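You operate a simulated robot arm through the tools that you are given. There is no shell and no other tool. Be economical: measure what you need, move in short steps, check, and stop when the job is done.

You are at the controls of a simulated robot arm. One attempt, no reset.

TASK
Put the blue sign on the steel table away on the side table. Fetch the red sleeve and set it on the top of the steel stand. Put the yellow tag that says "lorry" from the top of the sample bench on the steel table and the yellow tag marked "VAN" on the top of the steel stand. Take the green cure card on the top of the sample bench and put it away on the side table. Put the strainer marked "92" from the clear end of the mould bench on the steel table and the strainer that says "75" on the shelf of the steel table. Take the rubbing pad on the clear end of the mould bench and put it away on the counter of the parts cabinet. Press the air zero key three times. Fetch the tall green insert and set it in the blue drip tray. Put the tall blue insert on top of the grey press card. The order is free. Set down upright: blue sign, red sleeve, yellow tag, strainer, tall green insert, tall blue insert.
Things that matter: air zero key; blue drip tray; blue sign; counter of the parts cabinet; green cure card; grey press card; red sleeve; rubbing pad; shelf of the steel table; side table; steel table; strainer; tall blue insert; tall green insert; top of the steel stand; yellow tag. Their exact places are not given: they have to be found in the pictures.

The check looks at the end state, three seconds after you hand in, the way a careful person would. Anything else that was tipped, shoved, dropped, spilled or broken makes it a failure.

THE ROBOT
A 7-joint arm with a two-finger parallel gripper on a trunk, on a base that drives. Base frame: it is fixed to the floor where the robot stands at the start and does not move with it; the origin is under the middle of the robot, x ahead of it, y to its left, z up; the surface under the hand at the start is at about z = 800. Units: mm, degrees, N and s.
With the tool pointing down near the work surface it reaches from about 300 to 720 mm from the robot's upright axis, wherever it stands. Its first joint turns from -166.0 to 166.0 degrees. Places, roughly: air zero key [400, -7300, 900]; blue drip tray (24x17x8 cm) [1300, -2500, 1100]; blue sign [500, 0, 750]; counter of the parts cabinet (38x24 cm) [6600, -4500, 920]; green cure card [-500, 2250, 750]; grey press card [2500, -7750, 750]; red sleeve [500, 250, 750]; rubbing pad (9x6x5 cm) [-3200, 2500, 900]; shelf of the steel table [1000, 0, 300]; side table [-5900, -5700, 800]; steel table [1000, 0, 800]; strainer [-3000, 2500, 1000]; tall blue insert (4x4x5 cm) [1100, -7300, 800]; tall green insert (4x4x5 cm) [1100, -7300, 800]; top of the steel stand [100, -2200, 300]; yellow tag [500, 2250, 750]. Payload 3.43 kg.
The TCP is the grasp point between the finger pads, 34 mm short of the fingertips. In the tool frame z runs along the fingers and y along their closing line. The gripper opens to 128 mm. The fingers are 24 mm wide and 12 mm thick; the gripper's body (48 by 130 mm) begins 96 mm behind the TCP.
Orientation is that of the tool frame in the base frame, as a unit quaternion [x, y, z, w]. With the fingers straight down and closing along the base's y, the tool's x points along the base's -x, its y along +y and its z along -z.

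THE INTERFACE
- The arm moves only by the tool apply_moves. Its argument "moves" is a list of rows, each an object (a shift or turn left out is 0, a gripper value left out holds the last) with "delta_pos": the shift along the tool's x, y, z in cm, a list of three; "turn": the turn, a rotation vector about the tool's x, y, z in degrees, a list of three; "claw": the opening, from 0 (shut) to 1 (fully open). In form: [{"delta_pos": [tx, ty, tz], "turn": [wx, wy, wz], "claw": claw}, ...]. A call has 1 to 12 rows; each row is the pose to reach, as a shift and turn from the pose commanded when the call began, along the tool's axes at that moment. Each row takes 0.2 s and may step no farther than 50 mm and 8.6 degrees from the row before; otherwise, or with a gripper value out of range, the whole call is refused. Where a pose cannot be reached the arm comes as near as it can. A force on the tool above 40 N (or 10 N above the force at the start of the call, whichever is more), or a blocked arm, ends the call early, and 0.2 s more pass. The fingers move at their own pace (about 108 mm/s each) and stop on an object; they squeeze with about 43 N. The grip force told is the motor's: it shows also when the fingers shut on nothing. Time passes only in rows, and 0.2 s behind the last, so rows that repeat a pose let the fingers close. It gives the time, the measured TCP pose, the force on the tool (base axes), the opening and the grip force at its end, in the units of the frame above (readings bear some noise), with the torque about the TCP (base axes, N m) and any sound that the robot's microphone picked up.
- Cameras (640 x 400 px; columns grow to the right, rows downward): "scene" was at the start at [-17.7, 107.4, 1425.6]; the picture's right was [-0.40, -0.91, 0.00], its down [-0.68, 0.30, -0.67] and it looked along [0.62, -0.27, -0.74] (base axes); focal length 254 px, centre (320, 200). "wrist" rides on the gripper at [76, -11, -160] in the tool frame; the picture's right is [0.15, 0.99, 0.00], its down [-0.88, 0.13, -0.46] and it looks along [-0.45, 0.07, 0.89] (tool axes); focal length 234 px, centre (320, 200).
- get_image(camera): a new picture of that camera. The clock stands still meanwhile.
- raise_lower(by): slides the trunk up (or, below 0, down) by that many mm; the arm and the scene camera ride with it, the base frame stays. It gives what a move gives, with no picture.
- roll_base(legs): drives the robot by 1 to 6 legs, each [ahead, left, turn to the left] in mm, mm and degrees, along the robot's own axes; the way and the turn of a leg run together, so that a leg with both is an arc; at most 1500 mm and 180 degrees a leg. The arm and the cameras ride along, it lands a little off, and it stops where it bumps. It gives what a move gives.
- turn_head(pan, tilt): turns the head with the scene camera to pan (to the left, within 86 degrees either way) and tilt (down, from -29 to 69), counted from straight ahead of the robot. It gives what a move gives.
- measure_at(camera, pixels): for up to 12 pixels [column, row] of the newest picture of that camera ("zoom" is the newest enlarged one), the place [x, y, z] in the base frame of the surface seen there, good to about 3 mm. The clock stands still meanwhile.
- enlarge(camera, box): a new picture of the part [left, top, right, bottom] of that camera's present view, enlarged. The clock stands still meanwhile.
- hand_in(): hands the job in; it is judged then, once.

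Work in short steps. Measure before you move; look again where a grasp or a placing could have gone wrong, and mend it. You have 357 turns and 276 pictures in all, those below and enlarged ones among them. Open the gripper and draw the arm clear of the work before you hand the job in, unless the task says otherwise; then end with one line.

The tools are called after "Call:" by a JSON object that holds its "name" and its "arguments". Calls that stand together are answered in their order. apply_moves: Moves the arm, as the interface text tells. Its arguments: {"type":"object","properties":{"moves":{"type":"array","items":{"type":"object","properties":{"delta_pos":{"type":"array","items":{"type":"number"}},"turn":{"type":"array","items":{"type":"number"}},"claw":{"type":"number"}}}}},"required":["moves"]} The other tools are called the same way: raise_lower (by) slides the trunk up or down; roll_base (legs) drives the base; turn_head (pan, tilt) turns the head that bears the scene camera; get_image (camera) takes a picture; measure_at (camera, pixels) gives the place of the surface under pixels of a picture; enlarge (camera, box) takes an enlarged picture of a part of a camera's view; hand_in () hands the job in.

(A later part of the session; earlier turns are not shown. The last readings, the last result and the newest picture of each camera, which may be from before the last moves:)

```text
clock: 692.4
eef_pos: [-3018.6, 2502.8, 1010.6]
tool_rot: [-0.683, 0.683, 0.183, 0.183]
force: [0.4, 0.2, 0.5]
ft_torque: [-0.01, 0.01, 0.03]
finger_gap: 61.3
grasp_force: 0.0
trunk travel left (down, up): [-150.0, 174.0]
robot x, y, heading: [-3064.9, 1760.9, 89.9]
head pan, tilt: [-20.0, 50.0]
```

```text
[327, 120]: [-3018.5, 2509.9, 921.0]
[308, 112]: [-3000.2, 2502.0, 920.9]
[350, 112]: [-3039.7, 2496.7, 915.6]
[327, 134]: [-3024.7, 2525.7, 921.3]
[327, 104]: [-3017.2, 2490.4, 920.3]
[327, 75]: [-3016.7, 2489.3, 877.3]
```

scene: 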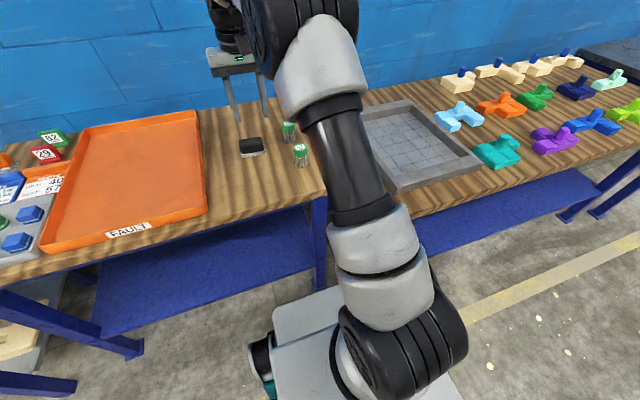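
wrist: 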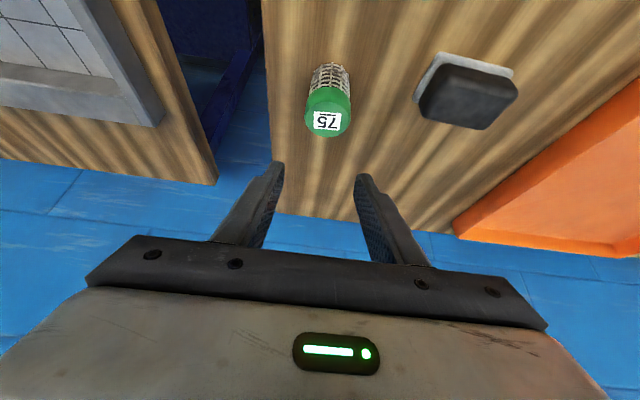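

Descend vertically to z≈900 at (−3020,2508), close, and lift a little.

Call:
{"name": "apply_moves", "arguments": {"moves": [{"delta_pos": [1.9, 0.1, 3.8]}, {"delta_pos": [3.6, 0.15, 7.1]}, {"delta_pos": [5.1, 0.15, 9.8]}, {"delta_pos": [5.1, 0.15, 9.8]}, {"delta_pos": [5.1, 0.15, 9.8], "claw": 0}, {"delta_pos": [5.1, 0.15, 9.8], "claw": 0}, {"delta_pos": [5.1, 0.15, 9.8], "claw": 0}]}}

Call:
{"name": "get_image", "arguments": {"camera": "wrist"}}

```text
clock: 694.0
eef_pos: [-3020.7, 2508.1, 899.1]
tool_rot: [-0.682, 0.684, 0.183, 0.183]
force: [0.4, 0.6, -0.2]
ft_torque: [0.02, 0.01, -0.01]
finger_gap: 44.2
grasp_force: 43.0
trunk travel left (down, up): [-150.0, 174.0]
robot x, y, heading: [-3069.3, 1764.2, 89.7]
head pan, tilt: [-20.0, 50.0]
```

```text
157 pictures are left
```

wrist: 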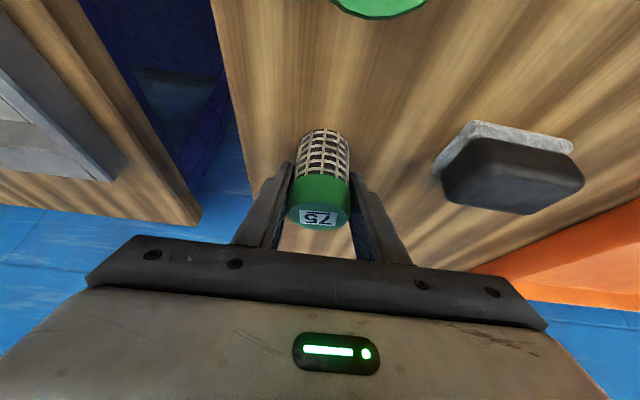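

Gripped (44.2 mm). Lift vertically, slowly.

Call:
{"name": "apply_moves", "arguments": {"moves": [{"delta_pos": [-0.25, 0, -0.43]}, {"delta_pos": [-0.75, 0, -1.3]}, {"delta_pos": [-1.5, 0, -2.6]}, {"delta_pos": [-2.5, 0, -4.33]}, {"delta_pos": [-3.5, 0, -6.06]}, {"delta_pos": [-4.5, 0, -7.8]}, {"delta_pos": [-6, 0, -10.4]}, {"delta_pos": [-7.5, 0, -13]}, {"delta_pos": [-8.5, 0, -14.7]}, {"delta_pos": [-8.5, 0, -14.7]}]}}

Call:
{"name": "get_image", "arguments": {"camera": "wrist"}}

```text
clock: 696.2
eef_pos: [-3020.8, 2509.2, 1069.7]
tool_rot: [-0.683, 0.684, 0.183, 0.183]
force: [-0.1, 0.6, -0.8]
ft_torque: [0.01, 0.02, 0.0]
finger_gap: 44.1
grasp_force: 43.0
trunk travel left (down, up): [-150.0, 174.0]
robot x, y, heading: [-3069.0, 1766.0, 89.7]
head pan, tilt: [-20.0, 50.0]
```

```text
156 pictures are left
```

wrist: 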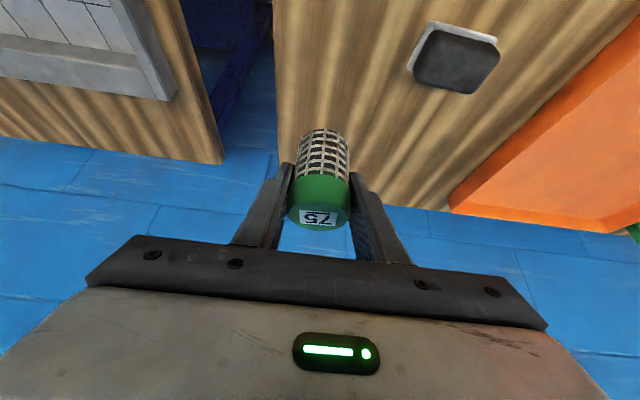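

Held. Retract the arm 15 cm and drive to the steel table's north side (robot x≈738).

Call:
{"name": "apply_moves", "arguments": {"moves": [{"delta_pos": [3.2, 0, -1.9]}, {"delta_pos": [6.5, 0, -3.75]}, {"delta_pos": [9.8, 0, -5.6]}, {"delta_pos": [13, 0, -7.5]}, {"delta_pos": [13, 0, -7.5]}]}}

Call:
{"name": "roll_base", "arguments": {"legs": [[-480, 0, 0], [0, 0, -90], [1300, 0, 0], [1300, 0, 0], [1200, 0, 0], [0, 0, -90]]}}

Call:
{"name": "turn_head", "arguments": {"pan": 15, "tilt": 50}}

Call:
{"name": "get_image", "arguments": {"camera": "scene"}}

```text
clock: 697.4
eef_pos: [-3021.8, 2357.4, 1069.2]
tool_rot: [-0.682, 0.684, 0.184, 0.183]
force: [-0.4, -0.5, -0.1]
ft_torque: [-0.01, -0.01, 0.0]
finger_gap: 44.4
grasp_force: 42.5
trunk travel left (down, up): [-150.0, 174.0]
robot x, y, heading: [-3069.1, 1763.5, 89.8]
head pan, tilt: [-20.0, 50.0]
```

```text
clock: 725.9
eef_pos: [649.0, 635.8, 1069.6]
tool_rot: [0.69, 0.676, -0.185, 0.181]
force: [0.6, 0.5, -1.2]
ft_torque: [0.02, 0.04, 0.01]
finger_gap: 44.2
grasp_force: 43.1
trunk travel left (down, up): [-150.0, 174.0]
robot x, y, heading: [707.7, 1231.4, -91.2]
head pan, tilt: [-20.0, 50.0]
```

```text
clock: 727.0
eef_pos: [647.6, 636.4, 1068.7]
tool_rot: [0.69, 0.676, -0.185, 0.181]
force: [-0.5, 0.2, -0.3]
ft_torque: [-0.02, -0.02, 0.0]
finger_gap: 43.9
grasp_force: 42.9
trunk travel left (down, up): [-150.0, 174.0]
robot x, y, heading: [708.6, 1231.4, -91.1]
head pan, tilt: [15.0, 50.0]
```

```text
155 pictures are left
```

scene: 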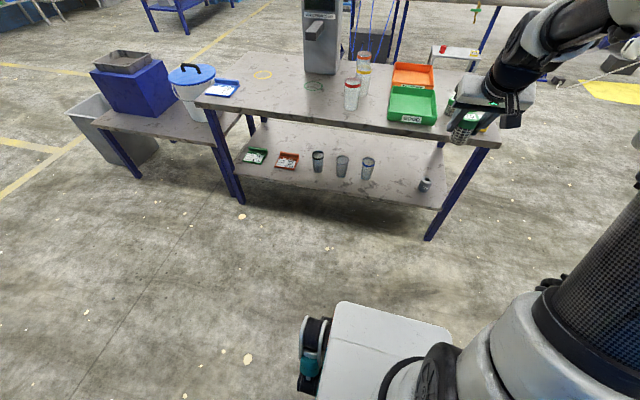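

Lower the trunk and the arm here in free air (strainer to z≈400) before moving in under the tabletop edge.

Call:
{"name": "raise_lower", "arguments": {"by": -150}}

Call:
{"name": "apply_moves", "arguments": {"moves": [{"delta_pos": [1.5, 0, 2.6]}, {"delta_pos": [3.5, 0, 6.06]}, {"delta_pos": [5.7, 0, 9.87]}, {"delta_pos": [7.9, 0, 13.68]}, {"delta_pos": [10.1, 0, 17.5]}, {"delta_pos": [12.3, 0, 21.3]}, {"delta_pos": [14, 0, 24.25]}, {"delta_pos": [15, 0, 26]}, {"delta_pos": [15, 0, 26]}]}}

Call:
{"name": "get_image", "arguments": {"camera": "scene"}}

```text
clock: 728.7
eef_pos: [648.6, 636.4, 918.5]
tool_rot: [0.69, 0.676, -0.185, 0.181]
force: [-1.1, -0.6, -1.6]
ft_torque: [0.02, -0.01, 0.0]
finger_gap: 44.1
grasp_force: 42.8
trunk travel left (down, up): [0.0, 324.0]
robot x, y, heading: [704.9, 1230.6, -91.1]
head pan, tilt: [15.0, 50.0]
```

```text
clock: 730.7
eef_pos: [647.6, 639.0, 620.0]
tool_rot: [0.691, 0.675, -0.186, 0.181]
force: [1.0, 0.2, -0.6]
ft_torque: [-0.03, -0.04, -0.02]
finger_gap: 44.1
grasp_force: 43.2
trunk travel left (down, up): [0.0, 324.0]
robot x, y, heading: [706.0, 1231.4, -91.2]
head pan, tilt: [15.0, 50.0]
```

```text
154 pictures are left
```

scene: 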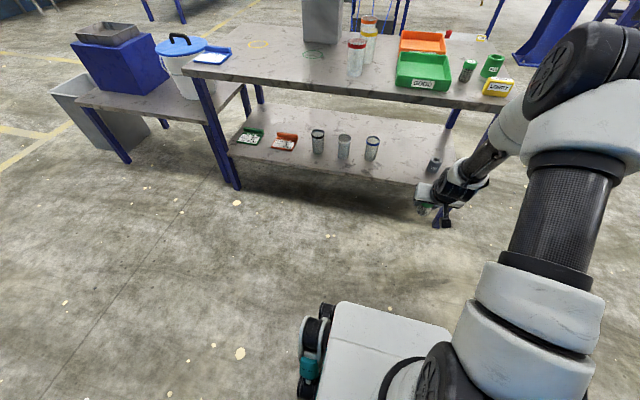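

Call:
{"name": "apply_moves", "arguments": {"moves": [{"delta_pos": [1.5, 0, 2.6]}, {"delta_pos": [3.5, 0, 6.06]}, {"delta_pos": [5.7, 0, 9.87]}, {"delta_pos": [7.9, 0, 13.68]}, {"delta_pos": [9.8, 0, 17]}, {"delta_pos": [10.7, 0, 18.5]}, {"delta_pos": [10.7, 0, 18.5]}]}}

Call:
{"name": "get_image", "arguments": {"camera": "scene"}}

Call:
{"name": "measure_at", "arguments": {"camera": "scene", "pixels": [[560, 90], [530, 75], [560, 30], [600, 60], [520, 130], [490, 155], [430, 195]]}}

```text
clock: 732.3
eef_pos: [648.4, 636.8, 404.4]
tool_rot: [0.69, 0.676, -0.186, 0.181]
force: [-0.3, 0.3, -0.9]
ft_torque: [-0.01, -0.03, 0.0]
finger_gap: 44.5
grasp_force: 43.0
trunk travel left (down, up): [0.0, 324.0]
robot x, y, heading: [708.6, 1229.7, -91.2]
head pan, tilt: [15.0, 50.0]
```

```text
153 pictures are left
```

scene: 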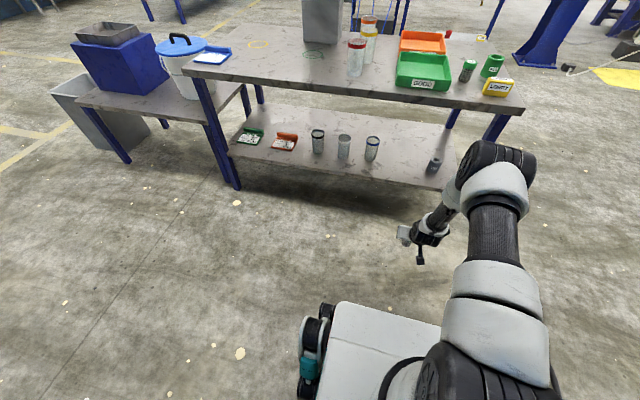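

```text
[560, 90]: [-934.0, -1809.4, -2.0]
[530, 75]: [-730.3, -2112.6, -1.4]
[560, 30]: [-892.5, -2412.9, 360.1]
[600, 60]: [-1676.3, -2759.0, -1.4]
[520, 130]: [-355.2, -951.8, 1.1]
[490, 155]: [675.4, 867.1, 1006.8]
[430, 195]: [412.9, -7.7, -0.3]
```

Elbow is well back. Drive forward 370 mm with slight left shift, then check.

Call:
{"name": "roll_base", "arguments": {"legs": [[0, 0, 1.2], [370, 25, 0]]}}

Call:
{"name": "get_image", "arguments": {"camera": "wrist"}}

Call:
{"name": "turn_head", "arguments": {"pan": 10, "tilt": 60}}

Call:
{"name": "get_image", "arguments": {"camera": "scene"}}

```text
clock: 735.0
eef_pos: [687.0, 267.2, 405.7]
tool_rot: [0.683, 0.683, -0.183, 0.183]
force: [0.2, -0.4, -0.4]
ft_torque: [0.05, 0.04, 0.02]
finger_gap: 44.1
grasp_force: 43.4
trunk travel left (down, up): [0.0, 324.0]
robot x, y, heading: [730.2, 862.4, -89.9]
head pan, tilt: [15.0, 50.0]
```

```text
152 pictures are left
```

wrist: 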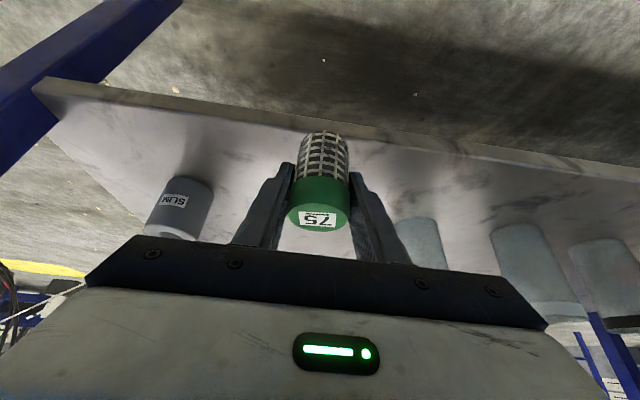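

```text
clock: 735.7
eef_pos: [686.6, 267.5, 406.0]
tool_rot: [0.683, 0.683, -0.183, 0.183]
force: [0.8, 0.2, -0.5]
ft_torque: [0.0, 0.0, 0.0]
finger_gap: 43.9
grasp_force: 42.8
trunk travel left (down, up): [0.0, 324.0]
robot x, y, heading: [731.7, 861.8, -90.4]
head pan, tilt: [10.0, 60.0]
```

```text
151 pictures are left
```

scene: 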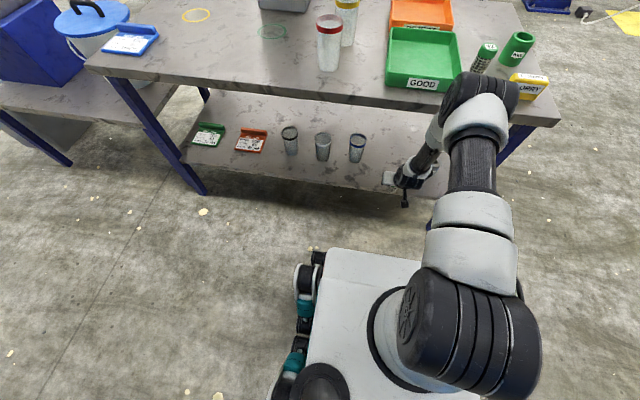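

Call:
{"name": "measure_at", "arguments": {"camera": "scene", "pixels": [[432, 140], [425, 160], [405, 180], [445, 110], [470, 95], [435, 128], [420, 95]]}}

```text
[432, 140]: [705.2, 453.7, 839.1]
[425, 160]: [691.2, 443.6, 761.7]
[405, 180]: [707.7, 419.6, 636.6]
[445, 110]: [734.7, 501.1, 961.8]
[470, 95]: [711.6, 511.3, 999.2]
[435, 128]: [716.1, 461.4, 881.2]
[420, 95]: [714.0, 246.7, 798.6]
```

Forearm clears the tabletop edge. Extend the arm 47 mm forward, then lower toward z≈382.

Call:
{"name": "apply_moves", "arguments": {"moves": [{"delta_pos": [-1.3, 0, 0.78]}, {"delta_pos": [-2.7, 0, 1.57]}, {"delta_pos": [-4.1, 0, 2.35]}, {"delta_pos": [-3.5, 0, 3.4]}, {"delta_pos": [-3.0, 0, 4.3]}, {"delta_pos": [-3.0, 0, 4.3]}]}}

Call:
{"name": "get_image", "arguments": {"camera": "wrist"}}

Call:
{"name": "enlarge", "arguments": {"camera": "scene", "box": [330, 70, 530, 220]}}

```text
clock: 737.1
eef_pos: [687.8, 218.6, 382.7]
tool_rot: [0.683, 0.683, -0.183, 0.183]
force: [0.0, -0.1, -1.4]
ft_torque: [0.01, 0.05, -0.01]
finger_gap: 44.1
grasp_force: 43.4
trunk travel left (down, up): [0.0, 324.0]
robot x, y, heading: [734.0, 861.0, -89.8]
head pan, tilt: [10.0, 60.0]
```

```text
150 pictures are left
```

wrist: 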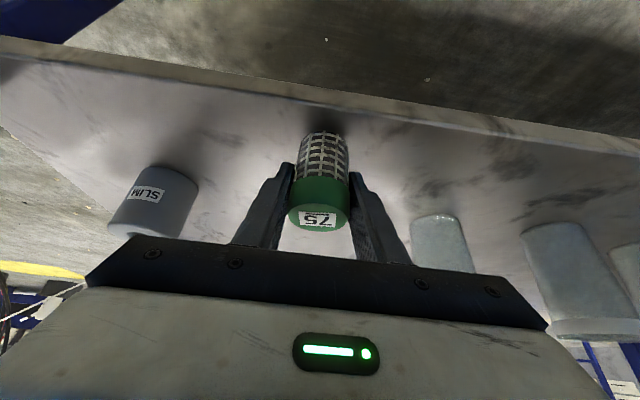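

```text
2.67 times, centred on (430, 145) of scene
```

zoom: 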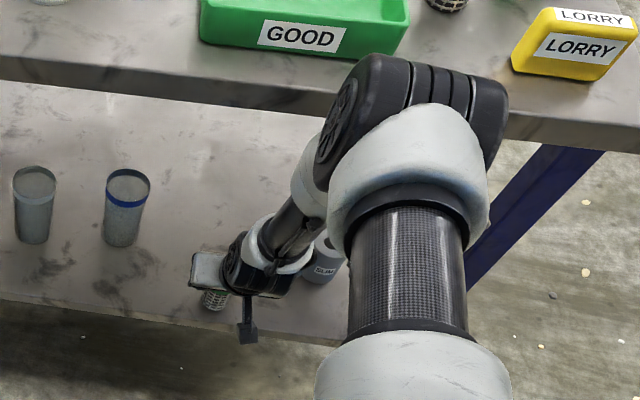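

Position good, within the shelf. Lower the last centimetre to contact.

Call:
{"name": "apply_moves", "arguments": {"moves": [{"delta_pos": [0.25, 0, 0.43]}, {"delta_pos": [0.4, 0, 0.69]}, {"delta_pos": [0.5, 0, 0.87]}, {"delta_pos": [0.5, 0, 0.87]}]}}

```text
clock: 738.1
eef_pos: [687.2, 218.2, 374.8]
tool_rot: [0.682, 0.684, -0.184, 0.184]
force: [1.2, 6.5, 18.2]
ft_torque: [0.3, 0.0, -0.03]
finger_gap: 44.4
grasp_force: 42.7
trunk travel left (down, up): [0.0, 324.0]
robot x, y, heading: [732.7, 860.5, -90.3]
head pan, tilt: [10.0, 60.0]
```

Contact. Release and withdraw along the finger axis.

Call:
{"name": "apply_moves", "arguments": {"moves": [{"delta_pos": [-0.08, 0, -0.13], "claw": 0.38}, {"delta_pos": [-0.08, 0, -0.13], "claw": 0.46}, {"delta_pos": [-0.08, 0, -0.13], "claw": 0.48}, {"delta_pos": [-0.08, 0, -1.5]}, {"delta_pos": [-0.08, 0, -4]}, {"delta_pos": [-0.08, 0, -7]}, {"delta_pos": [0, 0, -10]}, {"delta_pos": [0, 0, -10]}]}}

Call:
{"name": "get_image", "arguments": {"camera": "wrist"}}

```text
clock: 739.9
eef_pos: [686.3, 269.7, 458.2]
tool_rot: [0.683, 0.683, -0.183, 0.183]
force: [-0.5, 1.3, 0.5]
ft_torque: [-0.01, 0.01, 0.02]
finger_gap: 61.3
grasp_force: 0.0
trunk travel left (down, up): [0.0, 324.0]
robot x, y, heading: [731.0, 862.4, -90.1]
head pan, tilt: [10.0, 60.0]
```

```text
148 pictures are left
```

wrist: 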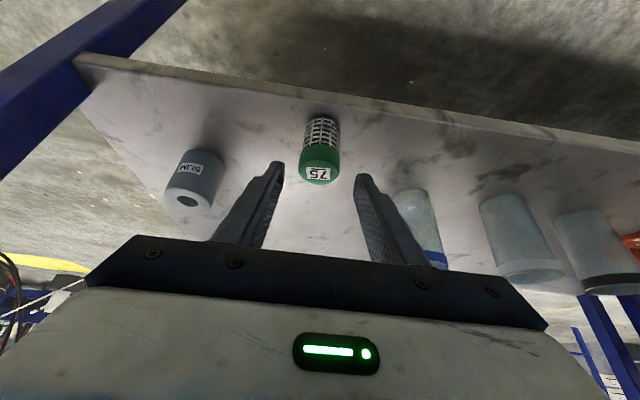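

75 stands on the shelf. Back off 500 mm, then raise and straighten the hand.

Call:
{"name": "roll_base", "arguments": {"legs": [[-480, 0, 0]]}}

Call:
{"name": "apply_moves", "arguments": {"moves": [{"delta_pos": [-2, 0, -3.46]}, {"delta_pos": [-4, 0, -6.9]}, {"delta_pos": [-6.2, 0, -10.7]}, {"delta_pos": [-8.4, 0, -14.5]}, {"delta_pos": [-10.6, 0, -18.4]}, {"delta_pos": [-12.8, 0, -22.2]}, {"delta_pos": [-15, 0, -26], "turn": [0, 7.5, 0]}, {"delta_pos": [-17.2, 0, -29.8], "turn": [0, 15, 0]}, {"delta_pos": [-19.4, 0, -33.6], "turn": [0, 22.5, 0]}, {"delta_pos": [-21.6, 0, -37.4], "turn": [0, 30, 0]}, {"delta_pos": [-22.5, 0, -39], "turn": [0, 30, 0]}, {"delta_pos": [-22.5, 0, -39], "turn": [0, 30, 0]}]}}

Call:
{"name": "raise_lower", "arguments": {"by": 150}}

```text
clock: 742.8
eef_pos: [687.2, 740.3, 458.4]
tool_rot: [0.683, 0.683, -0.183, 0.183]
force: [0.7, 0.3, 0.4]
ft_torque: [-0.03, -0.03, -0.04]
finger_gap: 61.4
grasp_force: 0.0
trunk travel left (down, up): [0.0, 324.0]
robot x, y, heading: [734.6, 1332.7, -89.8]
head pan, tilt: [10.0, 60.0]
```

```text
clock: 745.4
eef_pos: [689.3, 738.3, 909.4]
tool_rot: [0.706, 0.708, 0.001, 0.0]
force: [-0.2, 0.4, 0.1]
ft_torque: [-0.01, 0.01, 0.03]
finger_gap: 61.6
grasp_force: 0.1
trunk travel left (down, up): [0.0, 324.0]
robot x, y, heading: [730.5, 1328.3, -90.0]
head pan, tilt: [10.0, 60.0]
```

```text
clock: 747.1
eef_pos: [687.5, 738.5, 1057.0]
tool_rot: [0.707, 0.707, 0.0, 0.0]
force: [-0.4, 0.1, 1.0]
ft_torque: [-0.01, -0.02, -0.03]
finger_gap: 61.4
grasp_force: 0.0
trunk travel left (down, up): [-150.0, 174.0]
robot x, y, heading: [731.7, 1330.8, -89.8]
head pan, tilt: [10.0, 60.0]
```

Now the green cure card. Turn north and go to x≈−330.

Call:
{"name": "roll_base", "arguments": {"legs": [[0, 0, 180], [0, 1030, 0], [260, 0, 0]]}}

Call:
{"name": "get_image", "arguments": {"camera": "wrist"}}

Call:
{"name": "turn_head", "arguments": {"pan": 10, "tilt": 45}}

Call:
{"name": "get_image", "arguments": {"camera": "scene"}}

```text
clock: 766.7
eef_pos: [-324.4, 2126.7, 1056.6]
tool_rot: [0.726, -0.688, 0.0, 0.0]
force: [0.2, 0.4, -1.1]
ft_torque: [0.0, 0.03, -0.02]
finger_gap: 61.3
grasp_force: 0.1
trunk travel left (down, up): [-150.0, 174.0]
robot x, y, heading: [-336.1, 1528.6, 92.9]
head pan, tilt: [10.0, 60.0]
```

```text
147 pictures are left
```

wrist: 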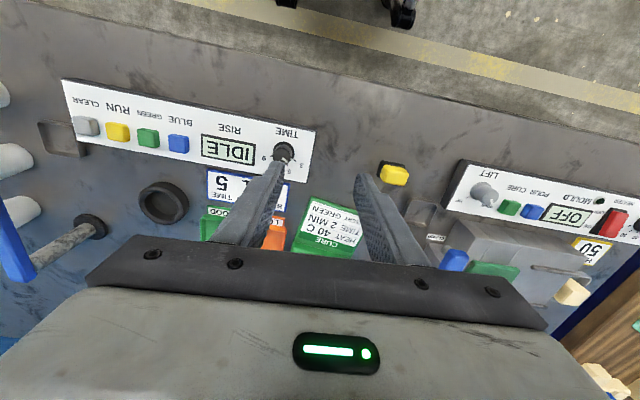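

```text
clock: 767.5
eef_pos: [-325.9, 2128.0, 1058.0]
tool_rot: [0.726, -0.688, 0.0, 0.0]
force: [-0.4, 0.5, 0.3]
ft_torque: [0.0, -0.01, -0.05]
finger_gap: 61.4
grasp_force: 0.0
trunk travel left (down, up): [-150.0, 174.0]
robot x, y, heading: [-335.1, 1532.0, 93.4]
head pan, tilt: [10.0, 45.0]
```

```text
146 pictures are left
```

scene: 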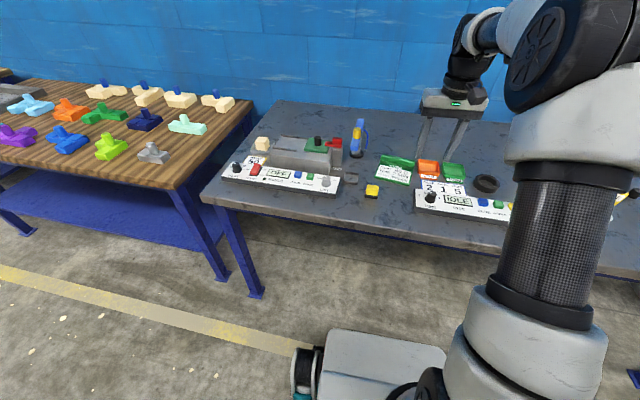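

Call:
{"name": "enlarge", "arguments": {"camera": "scene", "box": [330, 110, 480, 220]}}

Call:
{"name": "measure_at", "arguments": {"camera": "zoom", "pixels": [[205, 195], [330, 220], [212, 182], [335, 205], [270, 190], [270, 215], [255, 250], [195, 240], [310, 275], [335, 225], [100, 140], [180, 320]]}}

```text
3.64 times, centred on (405, 165) of scene
```

zoom: 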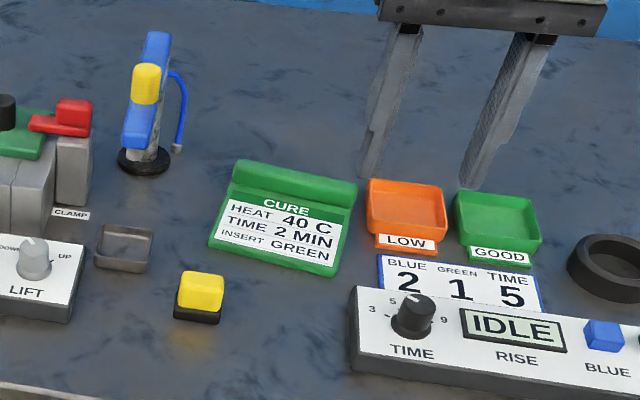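

```text
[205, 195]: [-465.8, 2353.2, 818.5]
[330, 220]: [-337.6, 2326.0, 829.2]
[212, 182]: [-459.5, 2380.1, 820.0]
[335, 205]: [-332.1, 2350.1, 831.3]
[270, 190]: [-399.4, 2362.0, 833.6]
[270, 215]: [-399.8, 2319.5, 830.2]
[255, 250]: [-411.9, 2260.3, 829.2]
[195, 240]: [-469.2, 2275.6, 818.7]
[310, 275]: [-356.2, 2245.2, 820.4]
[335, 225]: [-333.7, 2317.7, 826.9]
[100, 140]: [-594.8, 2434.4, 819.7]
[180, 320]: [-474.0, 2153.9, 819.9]
```

Call:
{"name": "measure_at", "arguments": {"camera": "zoom", "pixels": [[240, 163], [240, 175], [295, 175], [295, 187], [350, 187], [350, 200], [295, 195], [240, 185], [356, 192], [233, 168]]}}

Call:
{"name": "measure_at", "arguments": {"camera": "wrist", "pixels": [[300, 240], [340, 252], [295, 250], [320, 240], [330, 200], [310, 205], [355, 215], [292, 252], [320, 255], [350, 258]]}}

```text
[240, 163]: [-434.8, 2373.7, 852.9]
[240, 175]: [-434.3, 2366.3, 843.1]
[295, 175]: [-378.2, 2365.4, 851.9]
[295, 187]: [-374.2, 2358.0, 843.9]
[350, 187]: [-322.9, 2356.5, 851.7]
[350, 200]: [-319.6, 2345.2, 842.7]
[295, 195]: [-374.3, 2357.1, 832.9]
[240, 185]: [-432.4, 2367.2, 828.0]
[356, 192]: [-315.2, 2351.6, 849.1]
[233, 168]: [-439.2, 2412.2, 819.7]
```

```text
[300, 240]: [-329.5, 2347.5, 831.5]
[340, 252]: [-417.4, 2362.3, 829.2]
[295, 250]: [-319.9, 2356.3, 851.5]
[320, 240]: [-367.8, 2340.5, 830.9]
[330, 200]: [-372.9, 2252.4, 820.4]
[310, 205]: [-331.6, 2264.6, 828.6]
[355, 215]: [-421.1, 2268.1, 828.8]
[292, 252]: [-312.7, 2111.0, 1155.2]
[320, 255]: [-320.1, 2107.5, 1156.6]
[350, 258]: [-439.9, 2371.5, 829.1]
```

Ridge runs from (−437,2372) to (−316,2352), top z 853. I'll advance 160 mm, then rotate the hand to grip across the ridge. First check the blue clamp nearby and bench leg.

Call:
{"name": "measure_at", "arguments": {"camera": "zoom", "pixels": [[145, 85], [157, 40], [135, 130], [145, 165], [180, 100], [178, 145], [135, 145]]}}

Call:
{"name": "measure_at", "arguments": {"camera": "scene", "pixels": [[255, 290], [225, 275], [245, 240]]}}

Call:
{"name": "roll_base", "arguments": {"legs": [[0, 0, -3.4], [160, 0, 0]]}}

```text
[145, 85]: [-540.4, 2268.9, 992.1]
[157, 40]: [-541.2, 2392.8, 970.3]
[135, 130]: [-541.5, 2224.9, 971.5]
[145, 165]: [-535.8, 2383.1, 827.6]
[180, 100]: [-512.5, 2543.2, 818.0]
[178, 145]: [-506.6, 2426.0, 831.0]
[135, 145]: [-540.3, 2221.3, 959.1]
```

```text
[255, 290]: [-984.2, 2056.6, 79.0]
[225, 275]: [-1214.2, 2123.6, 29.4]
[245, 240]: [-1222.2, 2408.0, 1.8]
```

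```text
clock: 769.4
eef_pos: [-286.7, 2287.2, 1058.9]
tool_rot: [-0.705, 0.709, 0.0, -0.001]
force: [-0.5, 0.0, -0.6]
ft_torque: [-0.04, 0.0, 0.02]
finger_gap: 61.7
grasp_force: 0.1
trunk travel left (down, up): [-150.0, 174.0]
robot x, y, heading: [-338.0, 1692.2, 89.2]
head pan, tilt: [10.0, 45.0]
```

Rotate the hand −82° about its axis while moving above the ridge.

Call:
{"name": "apply_moves", "arguments": {"moves": [{"delta_pos": [-0.8, 0.9, 0], "turn": [0, 0, -8.2]}, {"delta_pos": [-1.6, 1.8, 0], "turn": [0, 0, -16.4]}, {"delta_pos": [-2.4, 2.7, 0], "turn": [0, 0, -24.6]}, {"delta_pos": [-3.2, 3.6, 0], "turn": [0, 0, -32.8]}, {"delta_pos": [-4, 4.5, 0], "turn": [0, 0, -41]}, {"delta_pos": [-4.8, 5.4, 0], "turn": [0, 0, -49.2]}, {"delta_pos": [-5.6, 6.3, 0], "turn": [0, 0, -57.4]}, {"delta_pos": [-6.4, 7.2, 0], "turn": [0, 0, -65.6]}, {"delta_pos": [-7.2, 8.1, 0], "turn": [0, 0, -73.8]}, {"delta_pos": [-8.1, 9, 0], "turn": [0, 0, -82]}, {"delta_pos": [-8.1, 9, 4], "turn": [0, 0, -82]}, {"delta_pos": [-8.1, 9, 4], "turn": [0, 0, -82]}]}}

Call:
{"name": "get_image", "arguments": {"camera": "wrist"}}

```text
clock: 772.0
eef_pos: [-374.9, 2368.9, 1017.5]
tool_rot: [0.997, -0.073, 0.0, -0.001]
force: [0.3, 0.3, 0.6]
ft_torque: [-0.01, -0.01, -0.01]
finger_gap: 61.4
grasp_force: 0.1
trunk travel left (down, up): [-150.0, 174.0]
robot x, y, heading: [-334.9, 1690.7, 89.3]
head pan, tilt: [10.0, 45.0]
```

```text
144 pictures are left
```

wrist: 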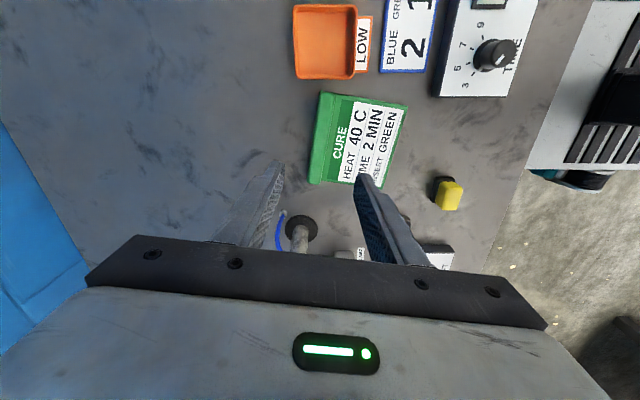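

Call:
{"name": "enlarge", "arguments": {"camera": "wrist", "box": [260, 80, 420, 200]}}

Call:
{"name": "measure_at", "arguments": {"camera": "zoom", "pixels": [[210, 200], [220, 200], [235, 200], [250, 200], [230, 100], [245, 100], [262, 100], [215, 290], [232, 290], [330, 200], [215, 340]]}}

```text
3.33 times, centred on (340, 140) of wrist
```

zoom: 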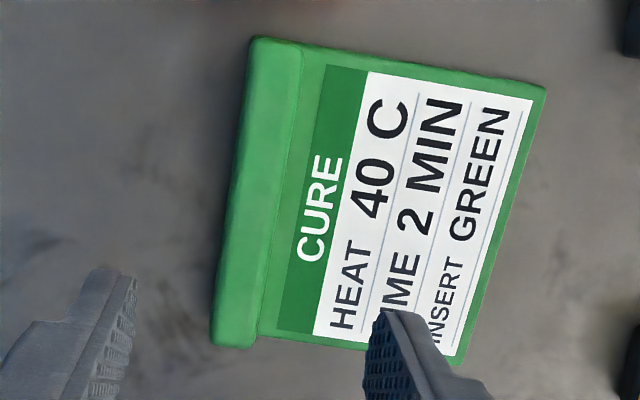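

```text
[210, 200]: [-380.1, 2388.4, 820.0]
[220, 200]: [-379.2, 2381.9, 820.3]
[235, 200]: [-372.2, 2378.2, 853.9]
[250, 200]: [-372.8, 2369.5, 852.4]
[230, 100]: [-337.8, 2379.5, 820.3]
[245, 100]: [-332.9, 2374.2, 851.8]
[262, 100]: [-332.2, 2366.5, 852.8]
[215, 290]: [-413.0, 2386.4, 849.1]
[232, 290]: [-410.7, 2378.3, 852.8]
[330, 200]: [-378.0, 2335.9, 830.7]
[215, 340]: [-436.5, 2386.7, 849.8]
```

Ridge spans y≈2358–2382 here; TCP is centred. Descend until tips are just above the plate (TCP 866) and close.

Call:
{"name": "apply_moves", "arguments": {"moves": [{"delta_pos": [0, 0, 4.5], "claw": 0.42}, {"delta_pos": [0, 0, 9]}, {"delta_pos": [0, 0, 12.5]}, {"delta_pos": [0, 0, 15.1]}, {"delta_pos": [0, 0, 15.1]}, {"delta_pos": [0, 0, 15.1], "claw": 0}, {"delta_pos": [0, 0, 15.1], "claw": 0}, {"delta_pos": [0, 0, 15.1], "claw": 0}]}}

Call:
{"name": "get_image", "arguments": {"camera": "wrist"}}

```text
clock: 773.8
eef_pos: [-373.5, 2368.0, 865.8]
tool_rot: [0.997, -0.074, 0.0, 0.0]
force: [-0.6, -0.6, 0.6]
ft_torque: [0.01, 0.01, 0.01]
finger_gap: 21.1
grasp_force: 42.9
trunk travel left (down, up): [-150.0, 174.0]
robot x, y, heading: [-336.8, 1695.9, 89.3]
head pan, tilt: [10.0, 45.0]
```

```text
142 pictures are left
```

wrist: 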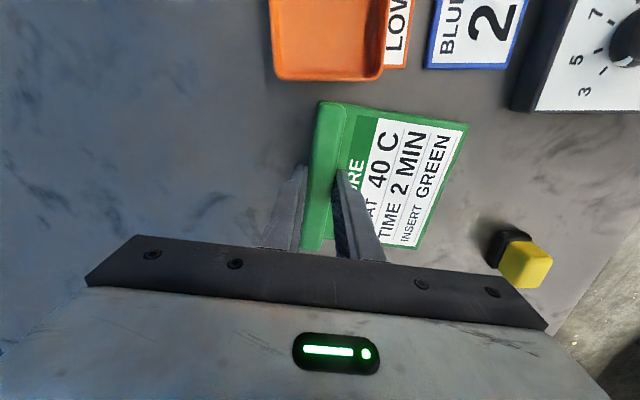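

Gripped (21 mm). Lift slowly.

Call:
{"name": "apply_moves", "arguments": {"moves": [{"delta_pos": [0, 0, -0.3]}, {"delta_pos": [0, 0, -0.8]}, {"delta_pos": [0, 0, -1.5]}, {"delta_pos": [0, 0, -2.5]}, {"delta_pos": [0, 0, -4]}, {"delta_pos": [0, 0, -6]}, {"delta_pos": [0, 0, -8.5]}, {"delta_pos": [0, 0, -11]}, {"delta_pos": [0, 0, -13.5]}, {"delta_pos": [0, 0, -15.5]}, {"delta_pos": [0, 0, -16.5]}, {"delta_pos": [0, 0, -16.5]}]}}

Call:
{"name": "get_image", "arguments": {"camera": "wrist"}}

Call:
{"name": "get_image", "arguments": {"camera": "scene"}}

```text
clock: 776.4
eef_pos: [-377.2, 2369.4, 1034.4]
tool_rot: [0.997, -0.074, 0.001, 0.0]
force: [0.8, -0.4, -0.9]
ft_torque: [0.01, -0.05, -0.01]
finger_gap: 20.9
grasp_force: 43.0
trunk travel left (down, up): [-150.0, 174.0]
robot x, y, heading: [-338.2, 1694.8, 89.4]
head pan, tilt: [10.0, 45.0]
```

```text
141 pictures are left
```

wrist: 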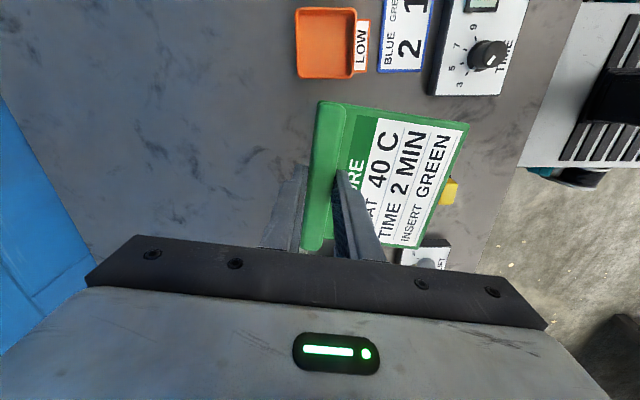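

```text
140 pictures are left
```

scene: 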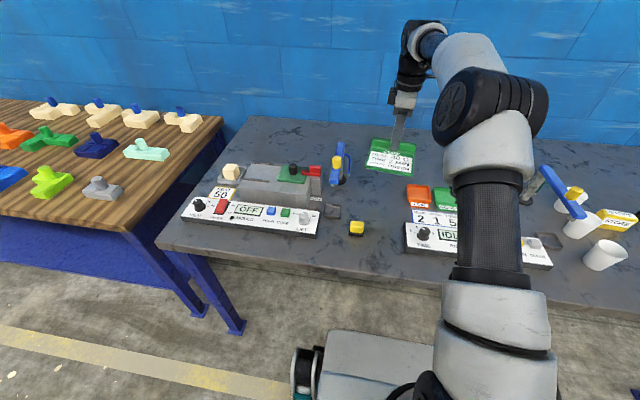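

Card held level. Retract the arm a little, then drive the long way to the side table: south, east around the rack, then west.

Call:
{"name": "apply_moves", "arguments": {"moves": [{"delta_pos": [0.4, 2.8, 0]}, {"delta_pos": [0.8, 5.6, 0]}, {"delta_pos": [1.2, 8.4, 0]}, {"delta_pos": [1.6, 10.9, 0]}, {"delta_pos": [1.6, 10.9, 0]}]}}

Call:
{"name": "roll_base", "arguments": {"legs": [[-500, 100, 0], [0, 0, 180], [1200, 0, 0], [1200, 0, 0]]}}

```text
clock: 777.5
eef_pos: [-375.2, 2257.8, 1032.9]
tool_rot: [0.997, -0.074, 0.0, 0.0]
force: [0.0, 0.1, -0.9]
ft_torque: [0.02, 0.0, -0.02]
finger_gap: 21.2
grasp_force: 43.4
trunk travel left (down, up): [-150.0, 174.0]
robot x, y, heading: [-333.9, 1694.8, 89.4]
head pan, tilt: [10.0, 45.0]
```

```text
clock: 799.5
eef_pos: [-506.3, -1797.3, 1032.5]
tool_rot: [0.079, 0.997, 0.0, 0.0]
force: [0.1, 0.2, -1.1]
ft_torque: [-0.01, 0.02, 0.0]
finger_gap: 21.0
grasp_force: 43.1
trunk travel left (down, up): [-150.0, 174.0]
robot x, y, heading: [-544.9, -1232.3, -91.3]
head pan, tilt: [10.0, 45.0]
```

Call:
{"name": "roll_base", "arguments": {"legs": [[0, 0, 1.3], [0, 1450, 0], [0, 1450, 0], [1200, 0, 0], [1150, 0, 0], [0, 0, -90]]}}

Call:
{"name": "turn_head", "arguments": {"pan": 10, "tilt": 20}}

Call:
{"name": "get_image", "arguments": {"camera": "scene"}}

```text
clock: 842.6
eef_pos: [1822.3, -3577.5, 1032.4]
tool_rot: [0.757, 0.654, 0.0, 0.0]
force: [0.1, -0.2, -0.2]
ft_torque: [-0.01, 0.01, 0.04]
finger_gap: 20.7
grasp_force: 43.1
trunk travel left (down, up): [-150.0, 174.0]
robot x, y, heading: [2384.2, -3535.0, 179.3]
head pan, tilt: [10.0, 45.0]
```

```text
clock: 843.5
eef_pos: [1822.9, -3577.4, 1032.5]
tool_rot: [0.756, 0.654, 0.0, 0.001]
force: [-0.3, -0.4, -0.6]
ft_torque: [0.04, 0.06, 0.02]
finger_gap: 21.0
grasp_force: 42.9
trunk travel left (down, up): [-150.0, 174.0]
robot x, y, heading: [2391.3, -3535.4, 179.6]
head pan, tilt: [10.0, 20.0]
```

```text
139 pictures are left
```

scene: 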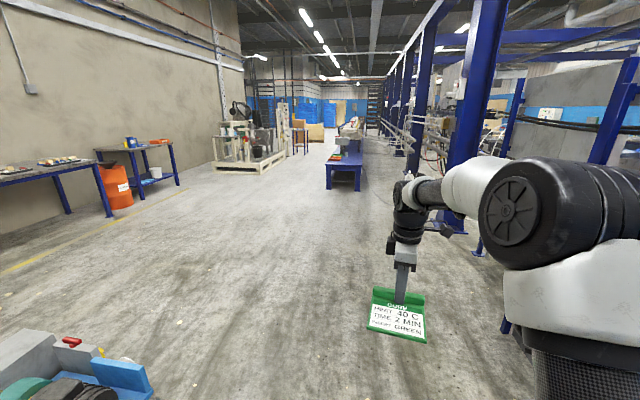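

Call:
{"name": "roll_base", "arguments": {"legs": [[1400, 470, 0], [1400, 470, 0], [1400, 470, 0], [1400, 0, 0], [1400, 0, 0]]}}

Call:
{"name": "turn_head", "arguments": {"pan": 10, "tilt": 25}}

Call:
{"name": "get_image", "arguments": {"camera": "scene"}}

```text
clock: 877.9
eef_pos: [-5180.4, -4897.8, 1033.8]
tool_rot: [0.768, 0.641, 0.001, -0.001]
force: [0.5, 0.3, -0.7]
ft_torque: [0.01, 0.07, 0.0]
finger_gap: 20.8
grasp_force: 42.8
trunk travel left (down, up): [-150.0, 174.0]
robot x, y, heading: [-4616.5, -4874.3, 177.7]
head pan, tilt: [10.0, 20.0]
```

```text
clock: 878.5
eef_pos: [-5182.0, -4897.6, 1033.6]
tool_rot: [0.768, 0.64, 0.0, -0.001]
force: [-0.3, -0.1, -0.7]
ft_torque: [-0.01, -0.02, 0.01]
finger_gap: 20.9
grasp_force: 42.9
trunk travel left (down, up): [-150.0, 174.0]
robot x, y, heading: [-4612.4, -4875.5, 177.6]
head pan, tilt: [10.0, 25.0]
```

```text
138 pictures are left
```

scene: 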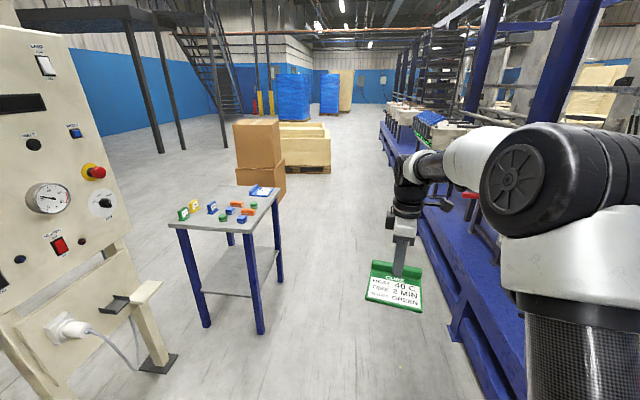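

Call:
{"name": "measure_at", "arguments": {"camera": "scene", "pixels": [[255, 125], [240, 145], [262, 180], [285, 160], [425, 250], [405, 160], [447, 325]]}}

Call:
{"name": "roll_base", "arguments": {"legs": [[0, 0, 92.4], [0, -700, 0], [0, -630, 0]]}}

Call:
{"name": "turn_head", "arguments": {"pan": 0, "tilt": 45}}

Call:
{"name": "get_image", "arguments": {"camera": "scene"}}

```text
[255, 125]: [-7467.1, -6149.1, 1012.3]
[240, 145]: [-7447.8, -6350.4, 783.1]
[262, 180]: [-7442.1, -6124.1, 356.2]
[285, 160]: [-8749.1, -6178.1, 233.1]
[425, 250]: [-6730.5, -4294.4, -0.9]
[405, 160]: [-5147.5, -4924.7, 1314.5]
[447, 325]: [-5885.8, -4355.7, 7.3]
```

```text
clock: 895.6
eef_pos: [-5891.8, -5422.7, 1033.8]
tool_rot: [0.078, 0.997, 0.0, 0.001]
force: [-0.3, 0.4, -0.6]
ft_torque: [-0.01, -0.03, 0.0]
finger_gap: 20.9
grasp_force: 43.1
trunk travel left (down, up): [-150.0, 174.0]
robot x, y, heading: [-5927.9, -4858.6, -91.1]
head pan, tilt: [10.0, 25.0]
```

```text
clock: 896.5
eef_pos: [-5893.3, -5422.0, 1032.8]
tool_rot: [0.077, 0.997, 0.0, -0.001]
force: [-1.0, -0.1, -0.3]
ft_torque: [-0.01, -0.01, -0.03]
finger_gap: 20.9
grasp_force: 43.3
trunk travel left (down, up): [-150.0, 174.0]
robot x, y, heading: [-5927.1, -4858.1, -91.3]
head pan, tilt: [0.0, 45.0]
```

```text
137 pictures are left
```

scene: 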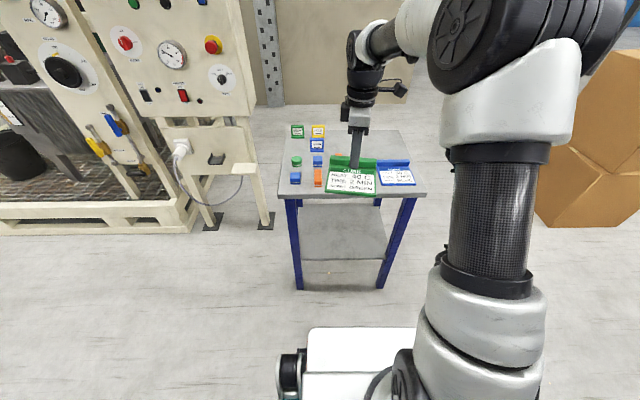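

Drive 320 mm ahead (card stays above the table items at z≈1000).

Call:
{"name": "roll_base", "arguments": {"legs": [[0, 0, 1.3], [320, -70, 0]]}}

Call:
{"name": "get_image", "arguments": {"camera": "scene"}}

```text
clock: 899.0
eef_pos: [-5951.2, -5740.1, 1033.2]
tool_rot: [0.07, 0.998, 0.0, 0.0]
force: [-0.1, 0.5, -1.2]
ft_torque: [-0.06, 0.02, 0.01]
finger_gap: 20.9
grasp_force: 42.5
trunk travel left (down, up): [-150.0, 174.0]
robot x, y, heading: [-5999.6, -5173.4, -90.3]
head pan, tilt: [0.0, 45.0]
```

```text
136 pictures are left
```

scene: 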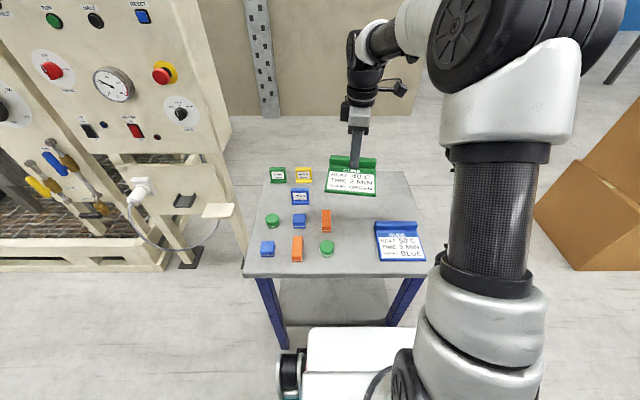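

Call:
{"name": "measure_at", "arguments": {"camera": "scene", "pixels": [[390, 205], [355, 215], [380, 224], [415, 222], [310, 180], [307, 200], [332, 220], [333, 247], [410, 185], [345, 190]]}}

```text
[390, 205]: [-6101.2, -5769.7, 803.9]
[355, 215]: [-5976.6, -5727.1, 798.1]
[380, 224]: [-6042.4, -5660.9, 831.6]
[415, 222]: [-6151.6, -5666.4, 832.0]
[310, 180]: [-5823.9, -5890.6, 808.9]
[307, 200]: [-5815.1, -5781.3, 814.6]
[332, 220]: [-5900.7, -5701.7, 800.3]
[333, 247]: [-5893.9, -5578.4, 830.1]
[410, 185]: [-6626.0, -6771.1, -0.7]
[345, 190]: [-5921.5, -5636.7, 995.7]
```

Place with the ridge at y≈−5862, x≈−5970. Extend, square up by 8°, and lower.

Call:
{"name": "apply_moves", "arguments": {"moves": [{"delta_pos": [0, -4, 0], "turn": [0, 0, -4]}, {"delta_pos": [0.1, -8, 0], "turn": [0, 0, -8]}, {"delta_pos": [0.2, -12.3, 0], "turn": [0, 0, -8]}, {"delta_pos": [0.2, -12.3, 4.5], "turn": [0, 0, -8]}, {"delta_pos": [0.2, -12.3, 9], "turn": [0, 0, -8]}, {"delta_pos": [0.2, -12.3, 13], "turn": [0, 0, -8]}, {"delta_pos": [0.2, -12.3, 16], "turn": [0, 0, -8]}, {"delta_pos": [0.2, -12.3, 17], "turn": [0, 0, -8]}, {"delta_pos": [0.2, -12.3, 17], "turn": [0, 0, -8]}]}}

Call:
{"name": "get_image", "arguments": {"camera": "wrist"}}

Call:
{"name": "get_image", "arguments": {"camera": "scene"}}

```text
clock: 901.0
eef_pos: [-5972.6, -5860.3, 864.2]
tool_rot: [0.0, 1.0, 0.0, -0.001]
force: [0.5, 0.2, -0.5]
ft_torque: [-0.02, 0.0, -0.01]
finger_gap: 21.2
grasp_force: 42.7
trunk travel left (down, up): [-150.0, 174.0]
robot x, y, heading: [-5996.6, -5176.9, -90.0]
head pan, tilt: [0.0, 45.0]
```

```text
135 pictures are left
```

wrist: 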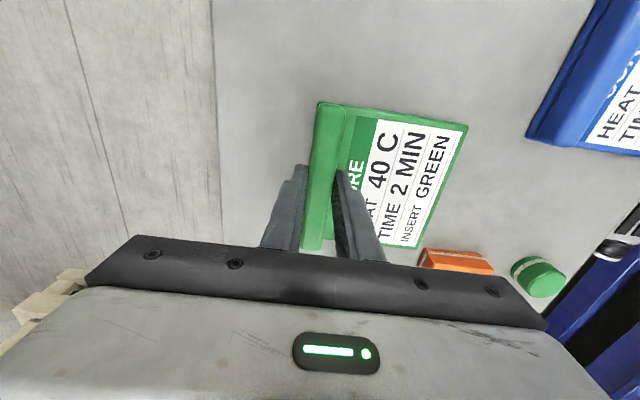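

```text
134 pictures are left
```

scene: 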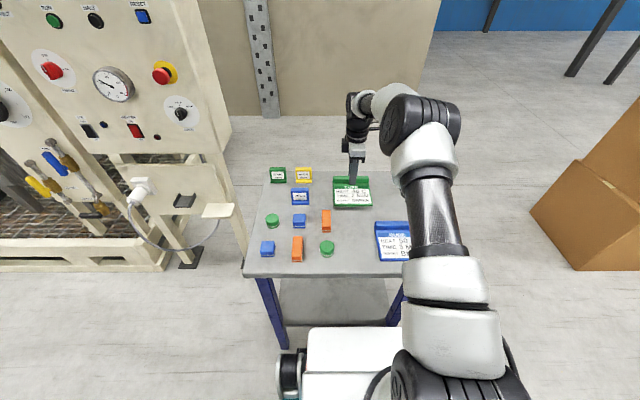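

Clear. Lower to contact.

Call:
{"name": "apply_moves", "arguments": {"moves": [{"delta_pos": [0, 0, 0.7]}, {"delta_pos": [0, 0, 1.2]}, {"delta_pos": [0, 0, 1.6]}, {"delta_pos": [0, 0, 1.85]}, {"delta_pos": [0, 0, 1.85]}]}}

```text
clock: 902.2
eef_pos: [-5970.2, -5860.8, 844.6]
tool_rot: [-0.001, 1.0, 0.0, 0.0]
force: [0.1, -0.7, 0.6]
ft_torque: [0.02, -0.1, -0.02]
finger_gap: 21.0
grasp_force: 42.7
trunk travel left (down, up): [-150.0, 174.0]
robot x, y, heading: [-6000.5, -5174.8, -89.9]
head pan, tilt: [0.0, 45.0]
```

Call:
{"name": "apply_moves", "arguments": {"moves": [{"delta_pos": [0, 0, 0.15]}, {"delta_pos": [0, 0, 0.25]}, {"delta_pos": [0, 0, 0.25]}]}}

```text
clock: 903.0
eef_pos: [-5971.3, -5862.5, 844.7]
tool_rot: [0.0, 1.0, -0.001, 0.0]
force: [-0.5, -0.7, 15.5]
ft_torque: [0.28, -0.19, 0.01]
finger_gap: 21.1
grasp_force: 43.2
trunk travel left (down, up): [-150.0, 174.0]
robot x, y, heading: [-5998.2, -5178.0, -90.1]
head pan, tilt: [0.0, 45.0]
```

Contact. Release, rise, and retract.

Call:
{"name": "apply_moves", "arguments": {"moves": [{"delta_pos": [0, 0, -0.1], "claw": 0.25}, {"delta_pos": [0, 0, -0.1], "claw": 0.32}, {"delta_pos": [0, 0, -0.1], "claw": 0.38}, {"delta_pos": [0, 0, -2]}, {"delta_pos": [0, 0, -5]}, {"delta_pos": [0, 0, -9]}, {"delta_pos": [0, 0, -13]}, {"delta_pos": [0, 0, -17]}, {"delta_pos": [0, 0, -20]}, {"delta_pos": [0, 4, -20]}, {"delta_pos": [0, 8, -20]}, {"delta_pos": [0, 11, -20]}]}}

Call:
{"name": "get_image", "arguments": {"camera": "scene"}}

```text
clock: 905.6
eef_pos: [-5972.9, -5749.3, 1044.3]
tool_rot: [0.0, 1.0, 0.0, 0.0]
force: [0.2, 0.5, -0.4]
ft_torque: [0.0, 0.01, 0.0]
finger_gap: 48.7
grasp_force: 0.0
trunk travel left (down, up): [-150.0, 174.0]
robot x, y, heading: [-5996.8, -5173.2, -90.0]
head pan, tilt: [0.0, 45.0]
```

```text
133 pictures are left
```

scene: 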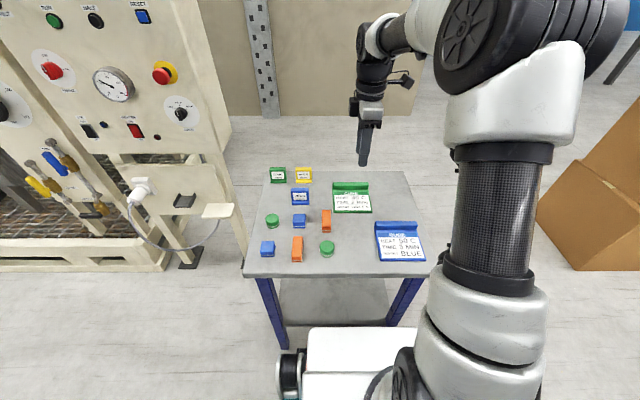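

Card lies on the side table. Last: the rubbing pad. Drive back east around the rack.

Call:
{"name": "roll_base", "arguments": {"legs": [[-300, 0, 0], [0, 0, 90], [1400, 0, 0], [1400, 0, 0], [1400, 0, 0], [1400, 430, 0]]}}

Call:
{"name": "roll_base", "arguments": {"legs": [[1400, 430, 0]]}}

```text
clock: 938.3
eef_pos: [219.8, -4551.5, 1043.0]
tool_rot: [-0.699, 0.715, 0.001, 0.0]
force: [-0.6, -0.2, 0.4]
ft_torque: [0.03, 0.0, -0.01]
finger_gap: 48.6
grasp_force: 0.0
trunk travel left (down, up): [-150.0, 174.0]
robot x, y, heading: [-351.7, -4564.5, -1.4]
head pan, tilt: [0.0, 45.0]
```

```text
clock: 945.7
eef_pos: [1648.1, -4154.4, 1042.8]
tool_rot: [-0.7, 0.714, 0.0, -0.001]
force: [0.3, -0.8, -0.2]
ft_torque: [-0.01, 0.03, 0.0]
finger_gap: 48.6
grasp_force: 0.0
trunk travel left (down, up): [-150.0, 174.0]
robot x, y, heading: [1073.4, -4167.2, -1.4]
head pan, tilt: [0.0, 45.0]
```

Call:
{"name": "roll_base", "arguments": {"legs": [[1290, 500, 0], [0, 0, 91.4], [1300, 0, 0], [1200, 0, 0], [0, 1400, 0], [0, 1400, 0]]}}

```text
clock: 994.8
eef_pos: [-312.7, -515.3, 1042.0]
tool_rot: [1.0, -0.012, 0.0, 0.0]
force: [-0.1, -0.2, -0.7]
ft_torque: [0.01, 0.0, 0.04]
finger_gap: 48.7
grasp_force: 0.0
trunk travel left (down, up): [-150.0, 174.0]
robot x, y, heading: [-301.2, -1087.2, 88.5]
head pan, tilt: [0.0, 45.0]
```

Call:
{"name": "roll_base", "arguments": {"legs": [[0, 0, 1.5], [1200, 80, 0], [1150, 80, 0], [0, 0, 90], [1350, 0, 0], [1350, 0, 0]]}}

Call:
{"name": "roll_base", "arguments": {"legs": [[0, 0, -90]]}}

```text
clock: 1023.3
eef_pos: [-3753.1, 1161.7, 1042.9]
tool_rot: [0.69, 0.724, 0.0, 0.0]
force: [0.5, -1.5, 0.2]
ft_torque: [-0.01, -0.01, 0.0]
finger_gap: 48.8
grasp_force: 0.0
trunk travel left (down, up): [-150.0, 174.0]
robot x, y, heading: [-3181.0, 1209.4, -177.6]
head pan, tilt: [0.0, 45.0]
```

```text
clock: 1027.7
eef_pos: [-3226.7, 1785.5, 1043.5]
tool_rot: [1.0, 0.019, 0.0, 0.0]
force: [0.1, -0.7, -0.5]
ft_torque: [-0.04, 0.0, 0.02]
finger_gap: 48.6
grasp_force: 0.1
trunk travel left (down, up): [-150.0, 174.0]
robot x, y, heading: [-3180.5, 1211.3, 91.9]
head pan, tilt: [0.0, 45.0]
```

Turn 2° right and advance 600 mm toward the bench; look at the pad.

Call:
{"name": "roll_base", "arguments": {"legs": [[0, 0, -1.9], [610, 0, 0]]}}

Call:
{"name": "get_image", "arguments": {"camera": "wrist"}}

Call:
{"name": "get_image", "arguments": {"camera": "scene"}}

```text
clock: 1031.5
eef_pos: [-3210.5, 2395.1, 1044.3]
tool_rot: [1.0, 0.002, 0.0, 0.0]
force: [1.3, 0.5, -0.4]
ft_torque: [-0.02, -0.05, -0.02]
finger_gap: 48.6
grasp_force: 0.0
trunk travel left (down, up): [-150.0, 174.0]
robot x, y, heading: [-3184.2, 1820.3, 90.1]
head pan, tilt: [0.0, 45.0]
```

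```text
132 pictures are left
```

wrist: 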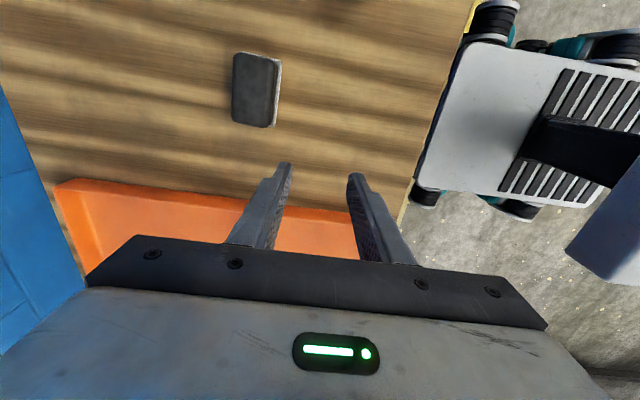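

```text
131 pictures are left
```

scene: 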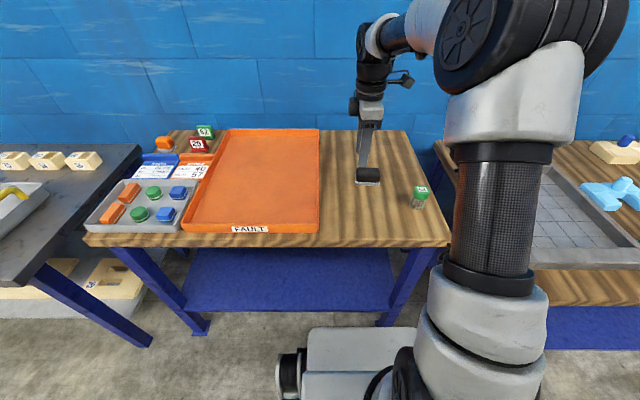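

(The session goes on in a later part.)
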